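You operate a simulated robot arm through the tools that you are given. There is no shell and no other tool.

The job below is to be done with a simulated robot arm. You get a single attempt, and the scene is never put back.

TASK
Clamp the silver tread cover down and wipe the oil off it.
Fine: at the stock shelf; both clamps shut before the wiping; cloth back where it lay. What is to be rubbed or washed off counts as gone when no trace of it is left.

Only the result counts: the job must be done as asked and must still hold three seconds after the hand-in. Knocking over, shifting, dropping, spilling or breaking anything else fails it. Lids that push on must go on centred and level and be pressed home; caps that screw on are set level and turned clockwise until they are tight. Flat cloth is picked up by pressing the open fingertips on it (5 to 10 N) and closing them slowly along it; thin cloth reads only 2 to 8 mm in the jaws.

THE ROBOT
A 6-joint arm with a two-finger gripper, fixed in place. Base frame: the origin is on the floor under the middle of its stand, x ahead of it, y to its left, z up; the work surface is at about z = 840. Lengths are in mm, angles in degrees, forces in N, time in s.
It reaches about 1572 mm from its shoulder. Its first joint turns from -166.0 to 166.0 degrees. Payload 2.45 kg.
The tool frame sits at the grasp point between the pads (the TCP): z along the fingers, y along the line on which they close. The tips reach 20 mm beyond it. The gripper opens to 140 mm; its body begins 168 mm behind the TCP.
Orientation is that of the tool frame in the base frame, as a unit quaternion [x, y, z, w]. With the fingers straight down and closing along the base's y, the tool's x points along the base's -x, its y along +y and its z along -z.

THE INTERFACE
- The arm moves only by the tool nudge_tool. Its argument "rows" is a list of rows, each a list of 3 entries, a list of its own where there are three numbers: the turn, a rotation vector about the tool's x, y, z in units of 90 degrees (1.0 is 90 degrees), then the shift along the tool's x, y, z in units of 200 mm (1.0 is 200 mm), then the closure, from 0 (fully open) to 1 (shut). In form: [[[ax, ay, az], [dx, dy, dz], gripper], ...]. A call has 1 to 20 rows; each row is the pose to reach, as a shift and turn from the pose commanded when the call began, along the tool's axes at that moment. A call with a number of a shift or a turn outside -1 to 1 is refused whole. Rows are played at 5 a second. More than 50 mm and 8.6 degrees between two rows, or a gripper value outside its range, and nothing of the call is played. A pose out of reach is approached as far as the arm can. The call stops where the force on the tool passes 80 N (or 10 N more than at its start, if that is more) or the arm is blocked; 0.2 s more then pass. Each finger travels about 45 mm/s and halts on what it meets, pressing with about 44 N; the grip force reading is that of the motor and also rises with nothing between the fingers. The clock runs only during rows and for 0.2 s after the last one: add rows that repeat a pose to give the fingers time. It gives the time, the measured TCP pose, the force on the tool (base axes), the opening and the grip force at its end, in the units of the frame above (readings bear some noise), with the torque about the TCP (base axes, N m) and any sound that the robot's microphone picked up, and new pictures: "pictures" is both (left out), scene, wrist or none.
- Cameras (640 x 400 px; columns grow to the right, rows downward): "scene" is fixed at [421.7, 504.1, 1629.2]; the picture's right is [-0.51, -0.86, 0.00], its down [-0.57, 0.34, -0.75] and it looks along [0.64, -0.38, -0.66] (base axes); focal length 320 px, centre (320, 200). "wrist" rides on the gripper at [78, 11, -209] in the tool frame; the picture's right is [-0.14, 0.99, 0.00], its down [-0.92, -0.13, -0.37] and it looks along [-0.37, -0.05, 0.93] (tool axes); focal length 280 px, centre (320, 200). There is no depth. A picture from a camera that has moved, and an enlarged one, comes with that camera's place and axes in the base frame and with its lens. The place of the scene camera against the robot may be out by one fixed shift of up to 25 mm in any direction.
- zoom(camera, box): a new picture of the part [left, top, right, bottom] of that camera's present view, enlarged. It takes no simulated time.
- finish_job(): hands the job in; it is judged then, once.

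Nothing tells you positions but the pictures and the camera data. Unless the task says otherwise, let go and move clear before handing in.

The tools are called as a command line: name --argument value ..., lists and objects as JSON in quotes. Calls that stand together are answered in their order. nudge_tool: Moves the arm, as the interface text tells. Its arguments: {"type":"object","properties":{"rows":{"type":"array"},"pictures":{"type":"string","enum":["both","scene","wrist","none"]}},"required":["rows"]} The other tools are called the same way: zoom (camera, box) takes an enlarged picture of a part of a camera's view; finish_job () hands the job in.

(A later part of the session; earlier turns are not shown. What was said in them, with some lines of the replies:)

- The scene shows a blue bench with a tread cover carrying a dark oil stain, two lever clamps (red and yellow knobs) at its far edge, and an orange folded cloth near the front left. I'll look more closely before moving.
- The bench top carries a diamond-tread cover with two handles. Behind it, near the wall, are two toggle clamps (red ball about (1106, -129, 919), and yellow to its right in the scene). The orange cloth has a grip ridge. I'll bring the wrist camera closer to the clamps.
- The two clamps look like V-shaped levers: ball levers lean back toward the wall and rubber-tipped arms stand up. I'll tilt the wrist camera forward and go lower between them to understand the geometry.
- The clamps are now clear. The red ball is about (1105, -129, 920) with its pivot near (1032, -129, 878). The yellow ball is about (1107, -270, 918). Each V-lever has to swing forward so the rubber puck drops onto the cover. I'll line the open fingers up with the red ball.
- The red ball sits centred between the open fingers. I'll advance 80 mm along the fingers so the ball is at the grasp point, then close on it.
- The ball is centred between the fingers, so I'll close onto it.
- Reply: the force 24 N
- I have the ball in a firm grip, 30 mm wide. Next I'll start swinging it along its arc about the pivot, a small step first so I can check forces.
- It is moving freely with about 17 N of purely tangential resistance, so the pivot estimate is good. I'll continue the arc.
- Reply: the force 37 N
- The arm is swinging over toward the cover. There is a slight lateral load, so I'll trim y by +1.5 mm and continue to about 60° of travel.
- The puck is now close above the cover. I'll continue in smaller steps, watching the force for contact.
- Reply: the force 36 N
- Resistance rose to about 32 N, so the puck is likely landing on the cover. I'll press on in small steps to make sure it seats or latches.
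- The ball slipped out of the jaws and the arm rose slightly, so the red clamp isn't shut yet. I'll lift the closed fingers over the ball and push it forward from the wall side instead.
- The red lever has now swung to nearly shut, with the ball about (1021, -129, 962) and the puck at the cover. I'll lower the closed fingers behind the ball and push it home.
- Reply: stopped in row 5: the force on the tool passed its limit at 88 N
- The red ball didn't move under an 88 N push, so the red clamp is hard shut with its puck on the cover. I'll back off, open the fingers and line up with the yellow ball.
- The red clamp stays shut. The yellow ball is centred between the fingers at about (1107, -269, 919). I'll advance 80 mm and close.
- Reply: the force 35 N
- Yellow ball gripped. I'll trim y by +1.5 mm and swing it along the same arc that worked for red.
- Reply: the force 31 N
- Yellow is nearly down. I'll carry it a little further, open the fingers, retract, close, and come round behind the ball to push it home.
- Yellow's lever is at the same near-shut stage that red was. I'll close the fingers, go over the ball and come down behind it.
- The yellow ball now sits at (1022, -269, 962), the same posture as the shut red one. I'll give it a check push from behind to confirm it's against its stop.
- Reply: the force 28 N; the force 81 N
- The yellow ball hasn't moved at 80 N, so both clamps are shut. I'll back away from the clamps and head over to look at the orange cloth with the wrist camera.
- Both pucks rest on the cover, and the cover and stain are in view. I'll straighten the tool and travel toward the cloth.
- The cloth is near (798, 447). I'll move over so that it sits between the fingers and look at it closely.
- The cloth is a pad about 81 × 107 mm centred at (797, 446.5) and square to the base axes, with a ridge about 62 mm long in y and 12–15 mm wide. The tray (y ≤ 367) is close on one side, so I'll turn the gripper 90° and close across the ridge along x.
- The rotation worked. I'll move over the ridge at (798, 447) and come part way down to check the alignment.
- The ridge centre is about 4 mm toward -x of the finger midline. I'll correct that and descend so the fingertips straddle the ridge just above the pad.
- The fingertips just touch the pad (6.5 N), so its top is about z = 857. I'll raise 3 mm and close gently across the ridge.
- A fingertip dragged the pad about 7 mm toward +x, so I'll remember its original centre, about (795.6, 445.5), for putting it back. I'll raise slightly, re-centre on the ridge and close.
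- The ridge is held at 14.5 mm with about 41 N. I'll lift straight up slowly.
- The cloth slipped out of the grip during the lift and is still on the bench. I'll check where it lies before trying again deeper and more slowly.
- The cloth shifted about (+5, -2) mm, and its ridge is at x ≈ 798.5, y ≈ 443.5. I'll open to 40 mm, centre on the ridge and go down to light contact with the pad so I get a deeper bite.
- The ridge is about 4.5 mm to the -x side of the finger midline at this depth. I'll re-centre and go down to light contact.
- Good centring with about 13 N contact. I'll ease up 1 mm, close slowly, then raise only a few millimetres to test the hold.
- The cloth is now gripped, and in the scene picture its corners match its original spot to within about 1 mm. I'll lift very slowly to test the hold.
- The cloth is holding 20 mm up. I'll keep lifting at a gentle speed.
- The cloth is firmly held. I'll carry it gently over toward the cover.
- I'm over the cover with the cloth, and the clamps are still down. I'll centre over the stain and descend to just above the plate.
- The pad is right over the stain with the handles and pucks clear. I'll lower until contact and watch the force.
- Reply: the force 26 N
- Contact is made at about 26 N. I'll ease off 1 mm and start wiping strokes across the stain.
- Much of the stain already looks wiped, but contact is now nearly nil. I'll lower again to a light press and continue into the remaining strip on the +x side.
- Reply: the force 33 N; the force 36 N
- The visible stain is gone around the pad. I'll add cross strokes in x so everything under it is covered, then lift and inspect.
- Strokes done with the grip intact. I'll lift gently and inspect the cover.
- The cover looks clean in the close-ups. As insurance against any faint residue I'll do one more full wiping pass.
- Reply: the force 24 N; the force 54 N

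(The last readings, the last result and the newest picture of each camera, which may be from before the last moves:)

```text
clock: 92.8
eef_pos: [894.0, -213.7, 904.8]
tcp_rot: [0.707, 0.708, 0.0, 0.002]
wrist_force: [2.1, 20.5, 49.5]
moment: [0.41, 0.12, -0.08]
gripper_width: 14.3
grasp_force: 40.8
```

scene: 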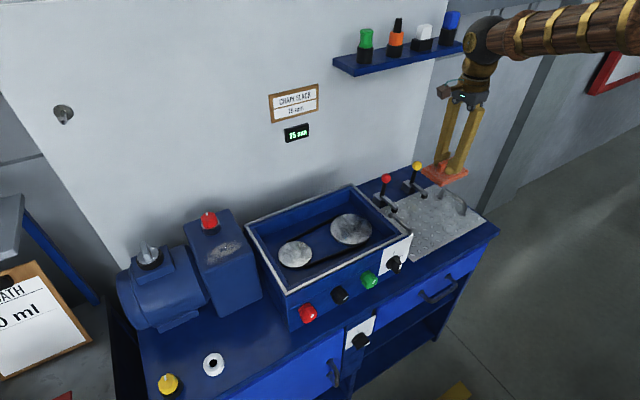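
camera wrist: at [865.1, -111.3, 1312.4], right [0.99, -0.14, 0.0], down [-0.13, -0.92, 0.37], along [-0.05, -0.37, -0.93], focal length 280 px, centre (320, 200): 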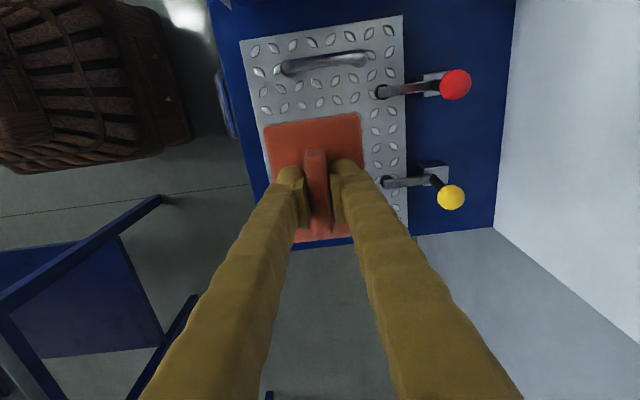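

nudge_tool --rows '[[[0, 0, 0], [-0.06, 0, -0.003], 1.0], [[0, 0, 0], [0, 0, -0.003], 1.0], [[0, 0, 0], [0.06, 0, -0.003], 1.0], [[0, 0, 0], [0.12, 0, -0.003], 1.0], [[0, 0, 0], [0.12, -0.06, -0.002], 1.0], [[0, 0, 0], [0.12, -0.12, -0.001], 1.0], [[0, 0, 0], [0.12, -0.18, 0], 1.0], [[0, 0, 0], [0.06, -0.18, 0], 1.0], [[0, 0, 0], [0, -0.18, 0], 1.0], [[0, 0, 0], [0, -0.12, -0.001], 1.0], [[0, 0, 0], [0, -0.06, -0.002], 1.0], [[0, 0, 0], [0, 0, -0.003], 1.0], [[0, 0, 0], [0.08, 0, -0.003], 1.0], [[0, 0, 0], [0.16, 0, -0.003], 1.0], [[0, 0, 0], [0.16, -0.06, -0.002], 1.0], [[0, 0, 0], [0.16, -0.12, -0.001], 1.0], [[0, 0, 0], [0.16, -0.18, 0], 1.0], [[0, 0, 0], [0.1, -0.18, 0], 1.0]]' --pictures "none"

```text
clock: 96.6
eef_pos: [858.4, -196.5, 904.2]
tcp_rot: [0.707, 0.707, 0.001, 0.002]
wrist_force: [-1.1, 4.3, 11.9]
moment: [0.23, 0.09, -0.07]
gripper_width: 14.6
grasp_force: 40.9
```

Second pass done. I'll lift gently and start carrying the cloth back.

nudge_tool --rows '[[[0, 0, 0], [0, 0, -0.02], 1.0], [[0, 0, 0], [0, 0, -0.06], 1.0], [[0, 0, 0], [0, 0, -0.12], 1.0], [[0, 0, 0], [0, 0, -0.2], 1.0], [[0, 0, 0], [0, 0, -0.28], 1.0], [[0, 0, 0], [0, 0, -0.36], 1.0], [[0, 0, 0], [0, 0, -0.44], 1.0], [[0, 0, 0], [0, 0, -0.52], 1.0], [[0, 0, 0], [0, 0, -0.6], 1.0], [[0, 0, 0], [0, 0, -0.68], 1.0], [[0, 0, 0], [0, 0, -0.76], 1.0], [[0, 0, 0], [0, 0, -0.84], 1.0], [[0, 0, 0], [0, 0, -0.92], 1.0], [[0, 0, 0], [0, 0, -0.97], 1.0], [[0, 0, 0], [0, 0, -1.0], 1.0], [[0, 0, 0], [0, 0, -1.0], 1.0]]'

zoom --camera "scene" --box '[390, 180, 470, 240]'

```text
clock: 100.0
eef_pos: [857.4, -195.0, 1103.1]
tcp_rot: [0.707, 0.707, 0.0, 0.002]
wrist_force: [0.3, 0.4, -0.6]
moment: [-0.02, 0.01, 0.01]
gripper_width: 14.8
grasp_force: 40.8
camera wrist: at [869.1, -116.2, 1310.8], right [0.99, -0.14, 0.0], down [-0.13, -0.92, 0.37], along [-0.05, -0.37, -0.93], focal length 280 px, centre (320, 200)
```

scene: 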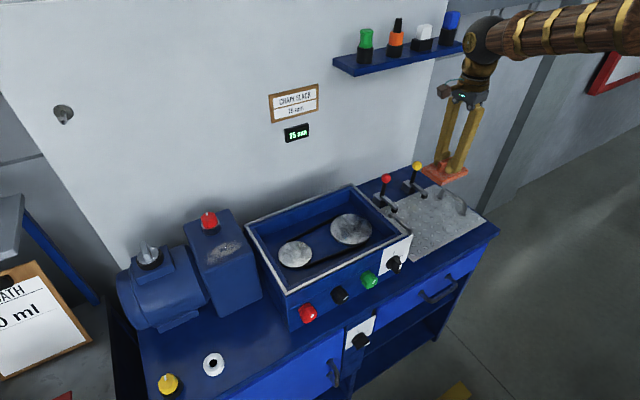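
wrist: 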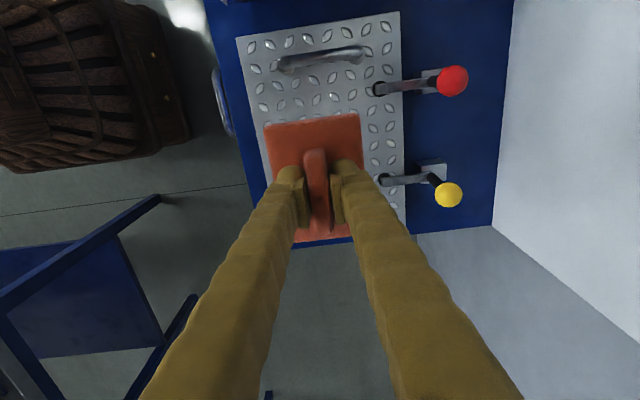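

```text
6.67 times, centred on (430, 210) of scene
camera zoom: at [421.7, 504.1, 1629.2], right [-0.51, -0.86, 0.0], down [-0.57, 0.34, -0.75], along [0.64, -0.38, -0.66], focal length 2137 px, centre (-413, 133)
```

zoom: 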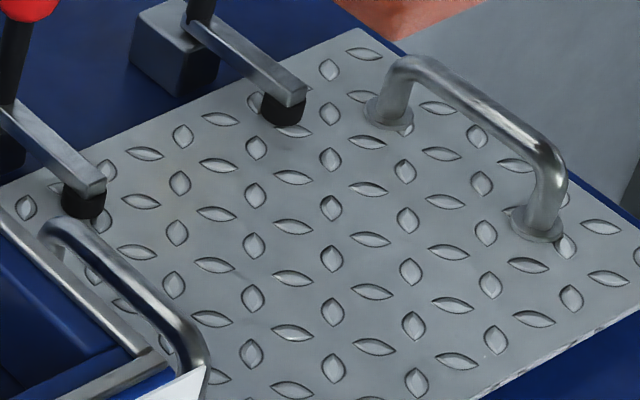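

The cover is clean. I'll carry the cloth back toward its spot at TCP (794, 442).

nudge_tool --rows '[[[0, 0, 0], [0.06, -0.006, 0], 1.0], [[0, 0, 0], [0.16, -0.016, 0], 1.0], [[0, 0, 0], [0.28, -0.028, 0], 1.0], [[0, 0, 0], [0.4, -0.039, 0], 1.0], [[0, 0, 0], [0.52, -0.051, 0], 1.0], [[0, 0, 0], [0.64, -0.063, 0], 1.0], [[0, 0, 0], [0.76, -0.075, 0], 1.0], [[0, 0, 0], [0.88, -0.087, 0], 1.0], [[0, 0, 0], [0.96, -0.095, 0], 1.0], [[0, 0, 0], [1.0, -0.0986, 0], 1.0]]' --pictures "none"

nudge_tool --rows '[[[0, 0, 0], [0.06, -0.006, 0], 1.0], [[0, 0, 0], [0.16, -0.016, 0], 1.0], [[0, 0, 0], [0.28, -0.028, 0], 1.0], [[0, 0, 0], [0.4, -0.039, 0], 1.0], [[0, 0, 0], [0.52, -0.051, 0], 1.0], [[0, 0, 0], [0.64, -0.063, 0], 1.0], [[0, 0, 0], [0.76, -0.075, 0], 1.0], [[0, 0, 0], [0.88, -0.087, 0], 1.0], [[0, 0, 0], [0.96, -0.095, 0], 1.0], [[0, 0, 0], [1.0, -0.0986, 0], 1.0]]' --pictures "none"

nudge_tool --rows '[[[0, 0, 0], [0.06, -0.006, 0], 1.0], [[0, 0, 0], [0.16, -0.016, 0], 1.0], [[0, 0, 0], [0.28, -0.028, 0], 1.0], [[0, 0, 0], [0.4, -0.039, 0], 1.0], [[0, 0, 0], [0.52, -0.051, 0], 1.0], [[0, 0, 0], [0.64, -0.063, 0], 1.0], [[0, 0, 0], [0.76, -0.075, 0], 1.0], [[0, 0, 0], [0.88, -0.087, 0], 1.0], [[0, 0, 0], [0.96, -0.095, 0], 1.0], [[0, 0, 0], [1.0, -0.0986, 0], 1.0], [[0, 0, 0], [1.0, -0.0986, 0], 1.0]]'

```text
clock: 102.2
eef_pos: [839.4, 6.3, 1102.3]
tcp_rot: [0.708, 0.707, 0.0, 0.001]
wrist_force: [0.6, -0.8, -0.7]
moment: [0.0, 0.01, -0.01]
gripper_width: 14.7
grasp_force: 40.3
```

```text
clock: 104.4
eef_pos: [819.7, 205.5, 1102.2]
tcp_rot: [0.708, 0.707, -0.002, 0.002]
wrist_force: [1.0, -0.4, -0.5]
moment: [0.01, 0.0, -0.02]
gripper_width: 14.3
grasp_force: 41.0
```

```text
clock: 106.8
eef_pos: [798.0, 406.7, 1102.3]
tcp_rot: [0.707, 0.707, 0.0, 0.001]
wrist_force: [0.1, -0.2, -1.3]
moment: [-0.01, -0.01, 0.03]
gripper_width: 14.3
grasp_force: 40.7
camera wrist: at [809.1, 484.9, 1310.3], right [0.99, -0.14, 0.0], down [-0.13, -0.92, 0.37], along [-0.05, -0.37, -0.93], focal length 280 px, centre (320, 200)
```

scene: 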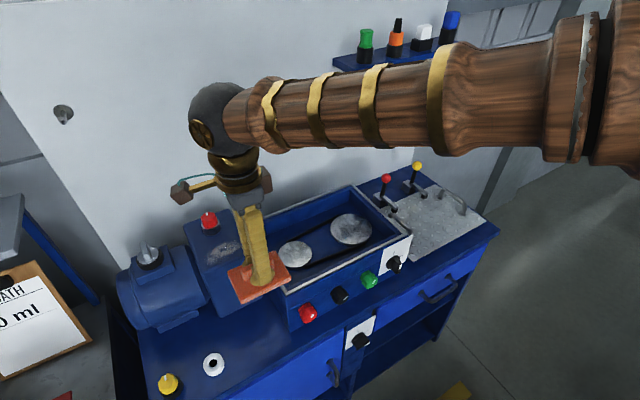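
wrist: 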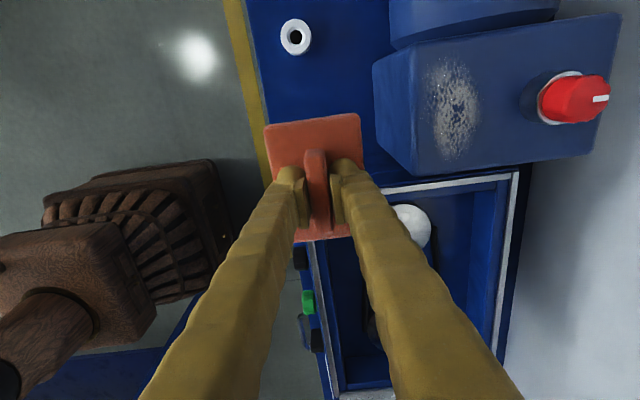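

nudge_tool --rows '[[[0, 0, 0], [0.07, -0.007, 0], 1.0], [[0, 0, 0], [0.14, -0.014, 0], 1.0], [[0, 0, 0], [0.1885, -0.0187, 0], 1.0], [[0, 0, 0], [0.1885, -0.0187, 0.05], 1.0], [[0, 0, 0], [0.1885, -0.0187, 0.12], 1.0], [[0, 0, 0], [0.1885, -0.0187, 0.2], 1.0], [[0, 0, 0], [0.1885, -0.0187, 0.29], 1.0], [[0, 0, 0], [0.1885, -0.0187, 0.38], 1.0], [[0, 0, 0], [0.1885, -0.0187, 0.47], 1.0], [[0, 0, 0], [0.1885, -0.0187, 0.56], 1.0], [[0, 0, 0], [0.1885, -0.0187, 0.65], 1.0], [[0, 0, 0], [0.1885, -0.0187, 0.74], 1.0], [[0, 0, 0], [0.1885, -0.0187, 0.82], 1.0], [[0, 0, 0], [0.1885, -0.0187, 0.89], 1.0], [[0, 0, 0], [0.1885, -0.0187, 0.95], 1.0], [[0, 0, 0], [0.1885, -0.0187, 1.0], 1.0], [[0, 0, 0], [0.1885, -0.0187, 1.0], 1.0]]'

zoom --camera "scene" --box '[200, 280, 300, 380]'

```text
clock: 110.4
eef_pos: [794.4, 443.2, 901.7]
tcp_rot: [0.707, 0.707, 0.0, 0.002]
wrist_force: [-0.3, -0.7, -0.7]
moment: [-0.01, -0.01, -0.03]
gripper_width: 14.4
grasp_force: 40.7
camera wrist: at [805.8, 521.6, 1109.1], right [0.99, -0.14, 0.0], down [-0.13, -0.92, 0.37], along [-0.05, -0.37, -0.93], focal length 280 px, centre (320, 200)
```

scene: 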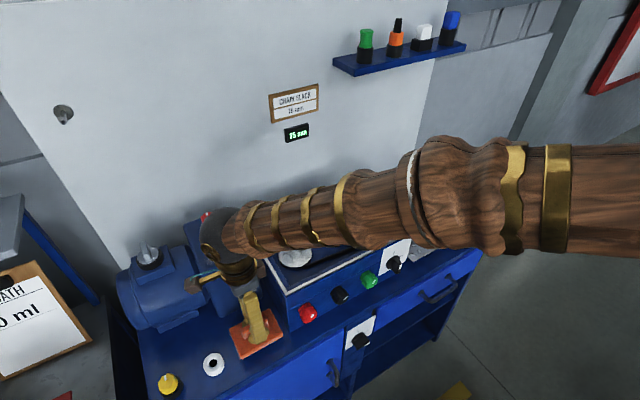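
wrist: 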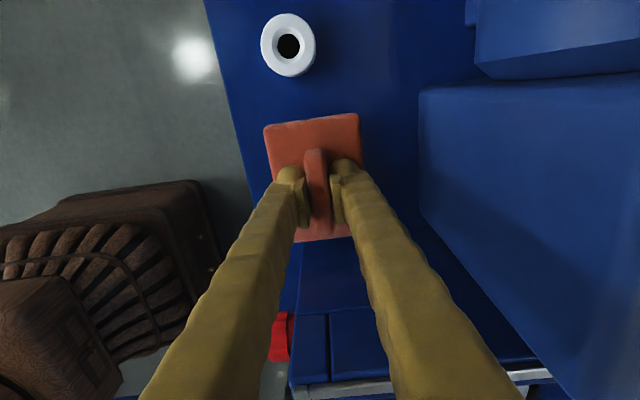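

```text
4.00 times, centred on (250, 330) of scene
camera zoom: at [421.7, 504.1, 1629.2], right [-0.51, -0.86, 0.0], down [-0.57, 0.34, -0.75], along [0.64, -0.38, -0.66], focal length 1282 px, centre (600, -320)
```

zoom: 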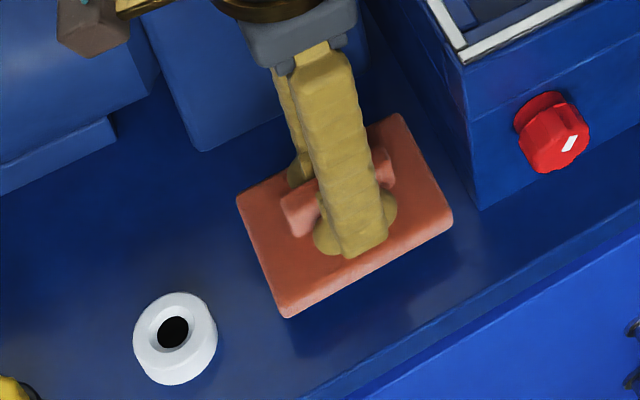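

The cloth sits exactly where it was at the 20 mm lift point. I'll lower the last bit slowly.

nudge_tool --rows '[[[0, 0, 0], [0, 0, 0.03], 1.0], [[0, 0, 0], [0, 0, 0.06], 1.0], [[0, 0, 0], [0, 0, 0.085], 1.0], [[0, 0, 0], [0, 0, 0.1], 1.0], [[0, 0, 0], [0, 0, 0.1], 1.0]]' --pictures "none"

```text
clock: 111.6
eef_pos: [794.3, 443.0, 882.7]
tcp_rot: [0.707, 0.707, -0.001, 0.002]
wrist_force: [-0.2, -0.7, -0.7]
moment: [0.0, 0.0, 0.02]
gripper_width: 14.5
grasp_force: 40.7
```

nudge_tool --rows '[[[0, 0, 0], [0, 0, 0.005], 1.0], [[0, 0, 0], [0, 0, 0.01], 1.0], [[0, 0, 0], [0, 0, 0.01], 1.0]]' --pictures "none"

```text
clock: 112.4
eef_pos: [794.5, 440.9, 879.2]
tcp_rot: [0.707, 0.707, 0.0, 0.0]
wrist_force: [0.4, -0.4, 1.8]
moment: [0.18, -0.02, -0.09]
gripper_width: 14.7
grasp_force: 40.4
```

The pad is touching down. I'll settle it a touch, open the fingers only slightly, and rise straight up.

nudge_tool --rows '[[[0, 0, 0], [0, 0, 0.003], 1.0], [[0, 0, 0], [0, 0, 0.003], 1.0], [[0, 0, 0], [0, 0, 0.0], 0.89], [[0, 0, 0], [0, 0, -0.005], 0.87], [[0, 0, 0], [0, 0, -0.01], 0.84], [[0, 0, 0], [0, 0, -0.01], 0.81], [[0, 0, 0], [0, 0, -0.01], 0.81]]'

zoom --camera "scene" --box '[200, 280, 300, 380]'

zoom --camera "wrist" --box '[220, 100, 420, 300]'

```text
clock: 114.0
eef_pos: [794.9, 441.9, 882.0]
tcp_rot: [0.708, 0.706, -0.001, 0.002]
wrist_force: [0.1, 0.7, 0.4]
moment: [0.03, 0.03, 0.01]
gripper_width: 26.6
grasp_force: 0.1
camera wrist: at [806.3, 520.9, 1089.4], right [0.99, -0.14, 0.0], down [-0.13, -0.92, 0.37], along [-0.05, -0.37, -0.93], focal length 280 px, centre (320, 200)
```

scene: 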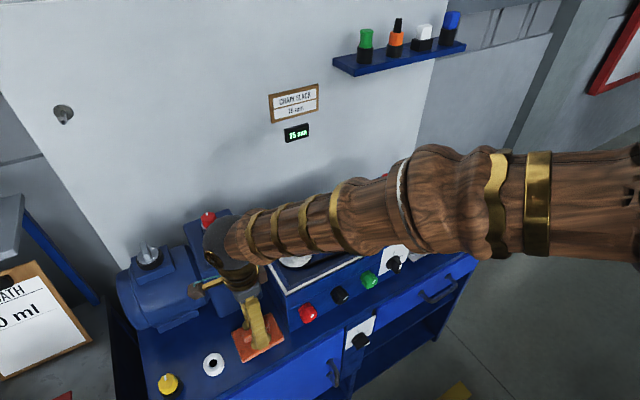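
wrist: 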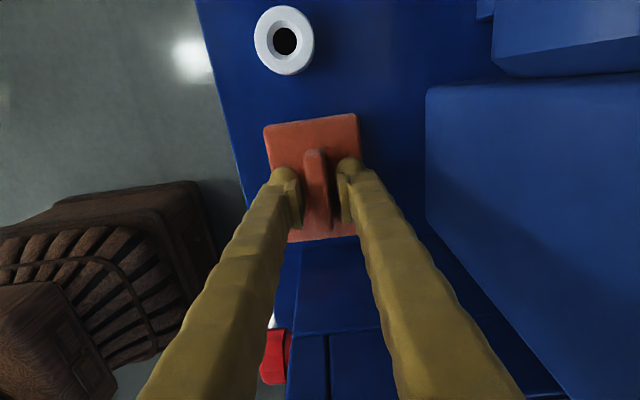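

```text
4.00 times, centred on (250, 330) of scene
camera zoom: at [421.7, 504.1, 1629.2], right [-0.51, -0.86, 0.0], down [-0.57, 0.34, -0.75], along [0.64, -0.38, -0.66], focal length 1282 px, centre (600, -320)
```

zoom: 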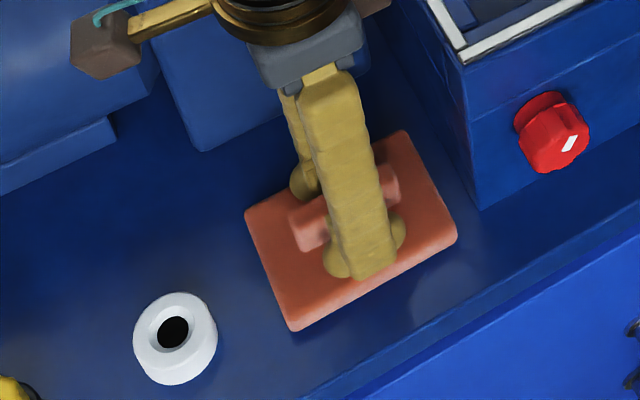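

```text
2.00 times, centred on (320, 200) of wrist
camera zoom: at [806.3, 520.9, 1089.4], right [0.99, -0.14, 0.0], down [-0.13, -0.92, 0.37], along [-0.05, -0.37, -0.93], focal length 561 px, centre (320, 200)
```

zoom: 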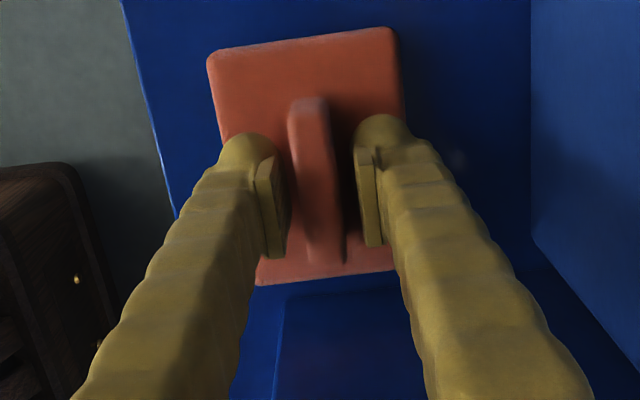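

The cloth is back within about 2 mm of where it lay. I'll rise straight up, clear of it.

nudge_tool --rows '[[[0, 0, 0], [0, 0, -0.03], 0.81], [[0, 0, 0], [0, 0, -0.08], 0.81], [[0, 0, 0], [0, 0, -0.16], 0.81], [[0, 0, 0], [0, 0, -0.28], 0.81], [[0, 0, 0], [0, 0, -0.42], 0.81], [[0, 0, 0], [0, 0, -0.58], 0.81], [[0, 0, 0], [0, 0, -0.74], 0.81], [[0, 0, 0], [0, 0, -0.9], 0.81], [[0, 0, 0], [0, 0, -1.0], 0.81], [[0, 0, 0], [0, 0, -1.0], 0.81]]'

zoom --camera "scene" --box '[140, 280, 320, 400]'

zoom --camera "scene" --box '[200, 280, 300, 380]'

```text
clock: 116.2
eef_pos: [795.6, 442.0, 1082.6]
tcp_rot: [0.708, 0.707, -0.001, 0.001]
wrist_force: [-0.2, 0.3, 0.3]
moment: [-0.01, 0.0, 0.02]
gripper_width: 26.6
grasp_force: 0.0
camera wrist: at [806.5, 519.7, 1289.8], right [0.99, -0.14, 0.0], down [-0.13, -0.92, 0.37], along [-0.05, -0.37, -0.93], focal length 280 px, centre (320, 200)
```

scene: 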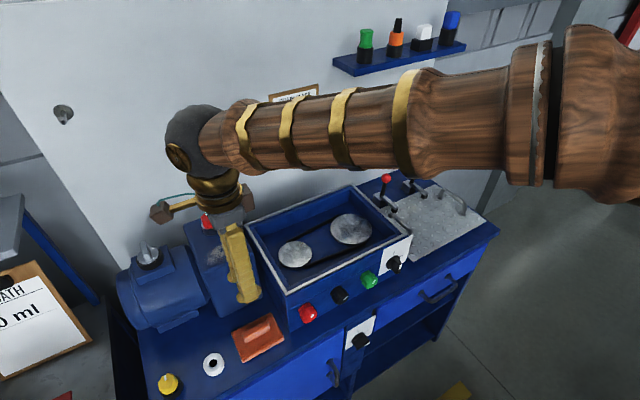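
wrist: 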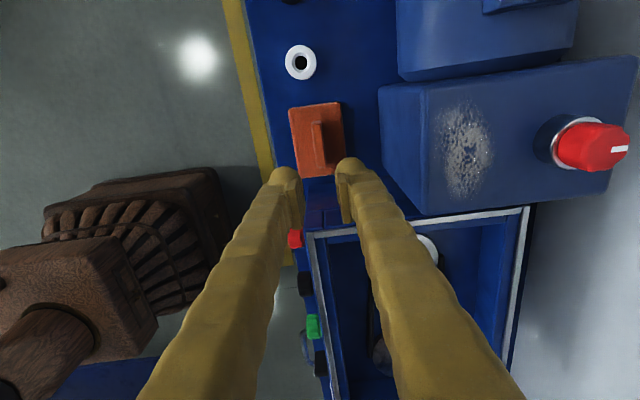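

```text
3.33 times, centred on (230, 340) of scene
camera zoom: at [421.7, 504.1, 1629.2], right [-0.51, -0.86, 0.0], down [-0.57, 0.34, -0.75], along [0.64, -0.38, -0.66], focal length 1068 px, centre (620, -267)
```

zoom: 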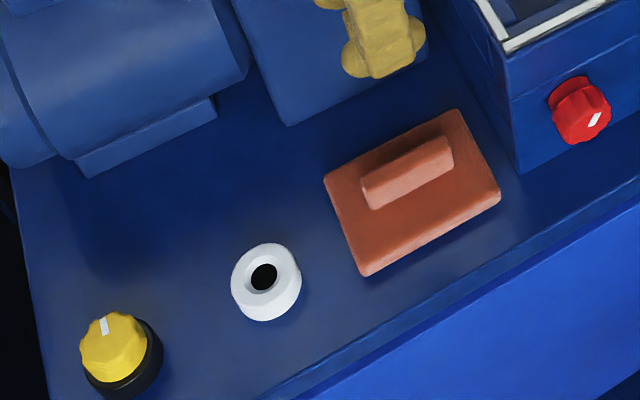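

```text
4.00 times, centred on (250, 330) of scene
camera zoom: at [421.7, 504.1, 1629.2], right [-0.51, -0.86, 0.0], down [-0.57, 0.34, -0.75], along [0.64, -0.38, -0.66], focal length 1282 px, centre (600, -320)
```

zoom: 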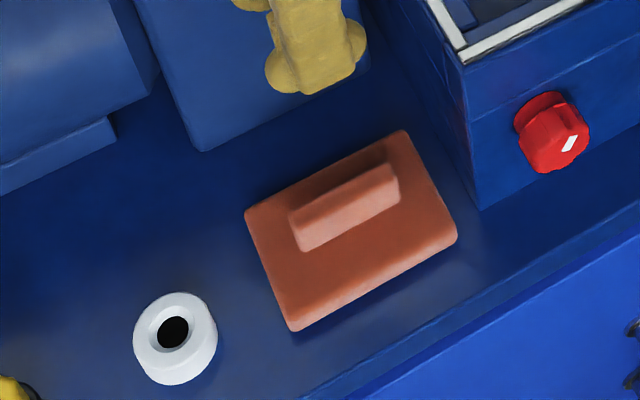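

The cloth is back in place. Before handing in I'll take a close look at the cover and clamps with the wrist camera.

nudge_tool --rows '[[[0, 0, 0], [-0.2, 0.02, -0.02], 0.5], [[0, 0, 0], [-0.4, 0.04, -0.04], 0.3], [[0, 0, 0], [-0.6, 0.07, -0.06], 0.0], [[0, 0, 0], [-0.8, 0.09, -0.08], 0.0], [[0, 0, 0], [-1.0, 0.11, -0.1], 0.0]]' --pictures "none"

nudge_tool --rows '[[[0, 0, 0], [-0.2, 0.02, 0], 0.0], [[0, 0, 0], [-0.4, 0.04, 0], 0.0], [[0, 0, 0], [-0.6, 0.07, 0], 0.0], [[0, 0, 0], [-0.8, 0.09, 0], 0.0], [[0, 0, 0], [-1.0, 0.11, 0], 0.0]]' --pictures "none"

nudge_tool --rows '[[[0, 0, 0], [-0.2, 0.02, 0], 0.0], [[0, 0, 0], [-0.4, 0.04, 0], 0.0], [[0, 0, 0], [-0.6, 0.07, 0], 0.0], [[0, 0, 0], [-0.8, 0.09, 0], 0.0], [[0, 0, 0], [-1.0, 0.11, 0], 0.0]]' --pictures "none"

nudge_tool --rows '[[[0, 0, 0], [-0.2, 0.02, 0.03], 0.0], [[0, 0, 0], [-0.4, 0.04, 0.06], 0.0], [[0, 0, 0], [-0.58, 0.06, 0.1], 0.0], [[0, 0, 0], [-0.58, 0.06, 0.1], 0.0]]'

```text
clock: 117.4
eef_pos: [815.6, 241.5, 1102.5]
tcp_rot: [0.707, 0.708, -0.001, 0.002]
wrist_force: [0.4, -0.6, -0.4]
moment: [0.01, 0.01, -0.03]
gripper_width: 130.3
grasp_force: 0.0
```

```text
clock: 118.6
eef_pos: [837.6, 43.3, 1103.3]
tcp_rot: [0.707, 0.707, 0.0, 0.001]
wrist_force: [0.3, -0.5, 0.0]
moment: [0.03, 0.01, 0.02]
gripper_width: 140.1
grasp_force: 0.0
```

```text
clock: 119.8
eef_pos: [861.3, -159.9, 1100.9]
tcp_rot: [0.707, 0.707, 0.0, 0.001]
wrist_force: [0.6, 0.1, 0.4]
moment: [0.0, -0.01, 0.02]
gripper_width: 140.1
grasp_force: 0.1
```

```text
clock: 120.8
eef_pos: [871.9, -275.6, 1080.9]
tcp_rot: [0.707, 0.707, 0.0, 0.001]
wrist_force: [-0.6, 0.0, -1.0]
moment: [0.01, -0.05, -0.03]
gripper_width: 140.0
grasp_force: 0.1
camera wrist: at [883.1, -196.1, 1288.2], right [0.99, -0.14, 0.0], down [-0.13, -0.92, 0.37], along [-0.05, -0.37, -0.93], focal length 280 px, centre (320, 200)
```

scene: 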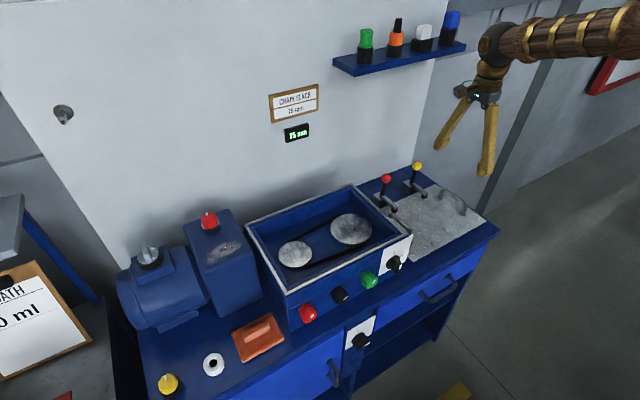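
wrist: 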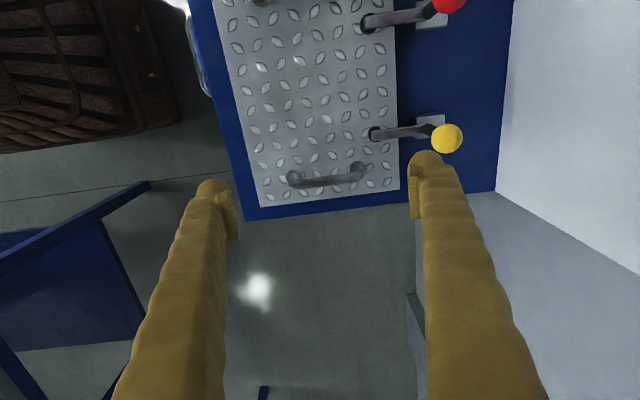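

zoom --camera "wrist" --box '[210, 0, 410, 140]'

zoom --camera "wrist" --box '[260, 30, 380, 120]'

zoom --camera "wrist" --box '[210, 60, 410, 220]'

zoom --camera "scene" --box '[360, 150, 500, 260]'

```text
2.86 times, centred on (310, 70) of wrist
camera zoom: at [883.1, -196.1, 1288.2], right [0.99, -0.14, 0.0], down [-0.13, -0.92, 0.37], along [-0.05, -0.37, -0.93], focal length 801 px, centre (349, 571)
```

zoom: 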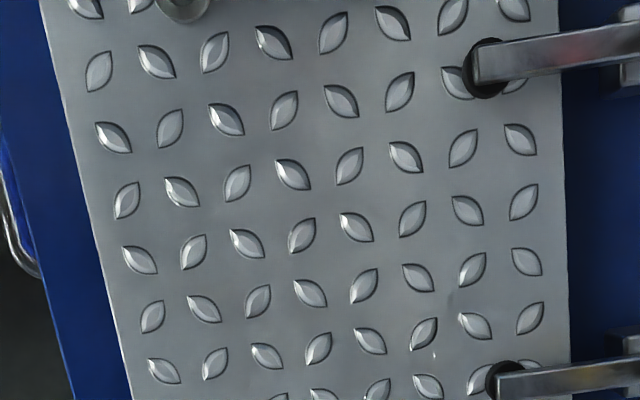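

```text
4.44 times, centred on (320, 75) of wrist
camera zoom: at [883.1, -196.1, 1288.2], right [0.99, -0.14, 0.0], down [-0.13, -0.92, 0.37], along [-0.05, -0.37, -0.93], focal length 1246 px, centre (320, 756)
```

zoom: 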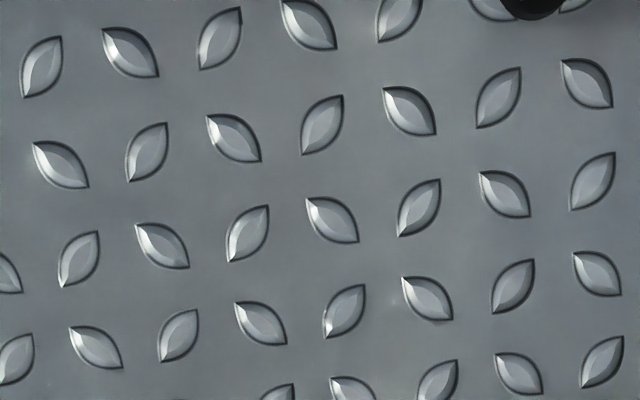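

```text
2.50 times, centred on (310, 140) of wrist
camera zoom: at [883.1, -196.1, 1288.2], right [0.99, -0.14, 0.0], down [-0.13, -0.92, 0.37], along [-0.05, -0.37, -0.93], focal length 701 px, centre (345, 350)
```

zoom: 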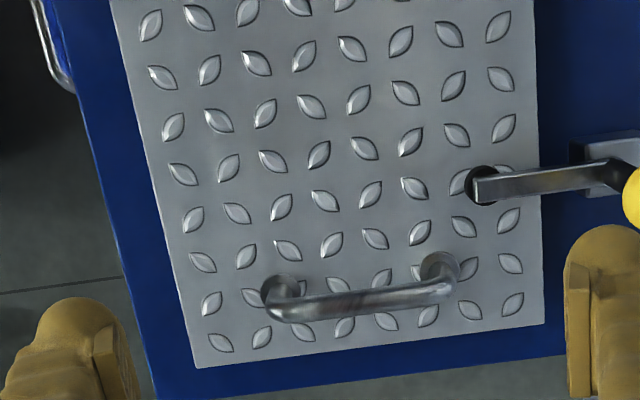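

```text
3.64 times, centred on (430, 205) of scene
camera zoom: at [421.7, 504.1, 1629.2], right [-0.51, -0.86, 0.0], down [-0.57, 0.34, -0.75], along [0.64, -0.38, -0.66], focal length 1166 px, centre (-80, 182)
```

zoom: 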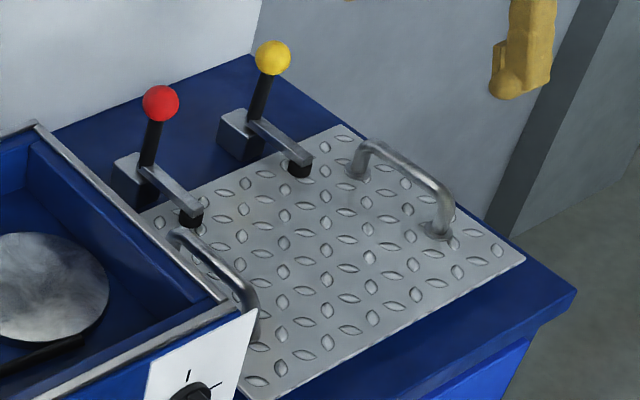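

The cover shows no trace of oil, both clamps are shut with their pucks on the cover, and the cloth is back where it lay. The gripper is open and clear of everything, so I'm handing the job in.

finish_job

```text
The job is handed in.
```

The silver tread cover is clamped down and wiped clean, and the cloth is back where it lay. I've handed the job in and haven't seen the judgement.

- **Clamps:** Both the red and the yellow clamp were shut before any wiping. Neither lever moved when I pushed it at about 80 N, and both rubber pucks still sit on the cover.
- **Oil:** I wiped the stain twice. Close-ups from both cameras after the second pass show no trace left.
- **Cloth:** It is within about 2 mm of its original spot, going by the scene picture. On the first pick-up a fingertip dragged it a few millimetres and it slipped out of the grip. I corrected for that when I put it back.

The fixed-camera pictures show nothing else moved. The gripper is open and well clear of the bench.
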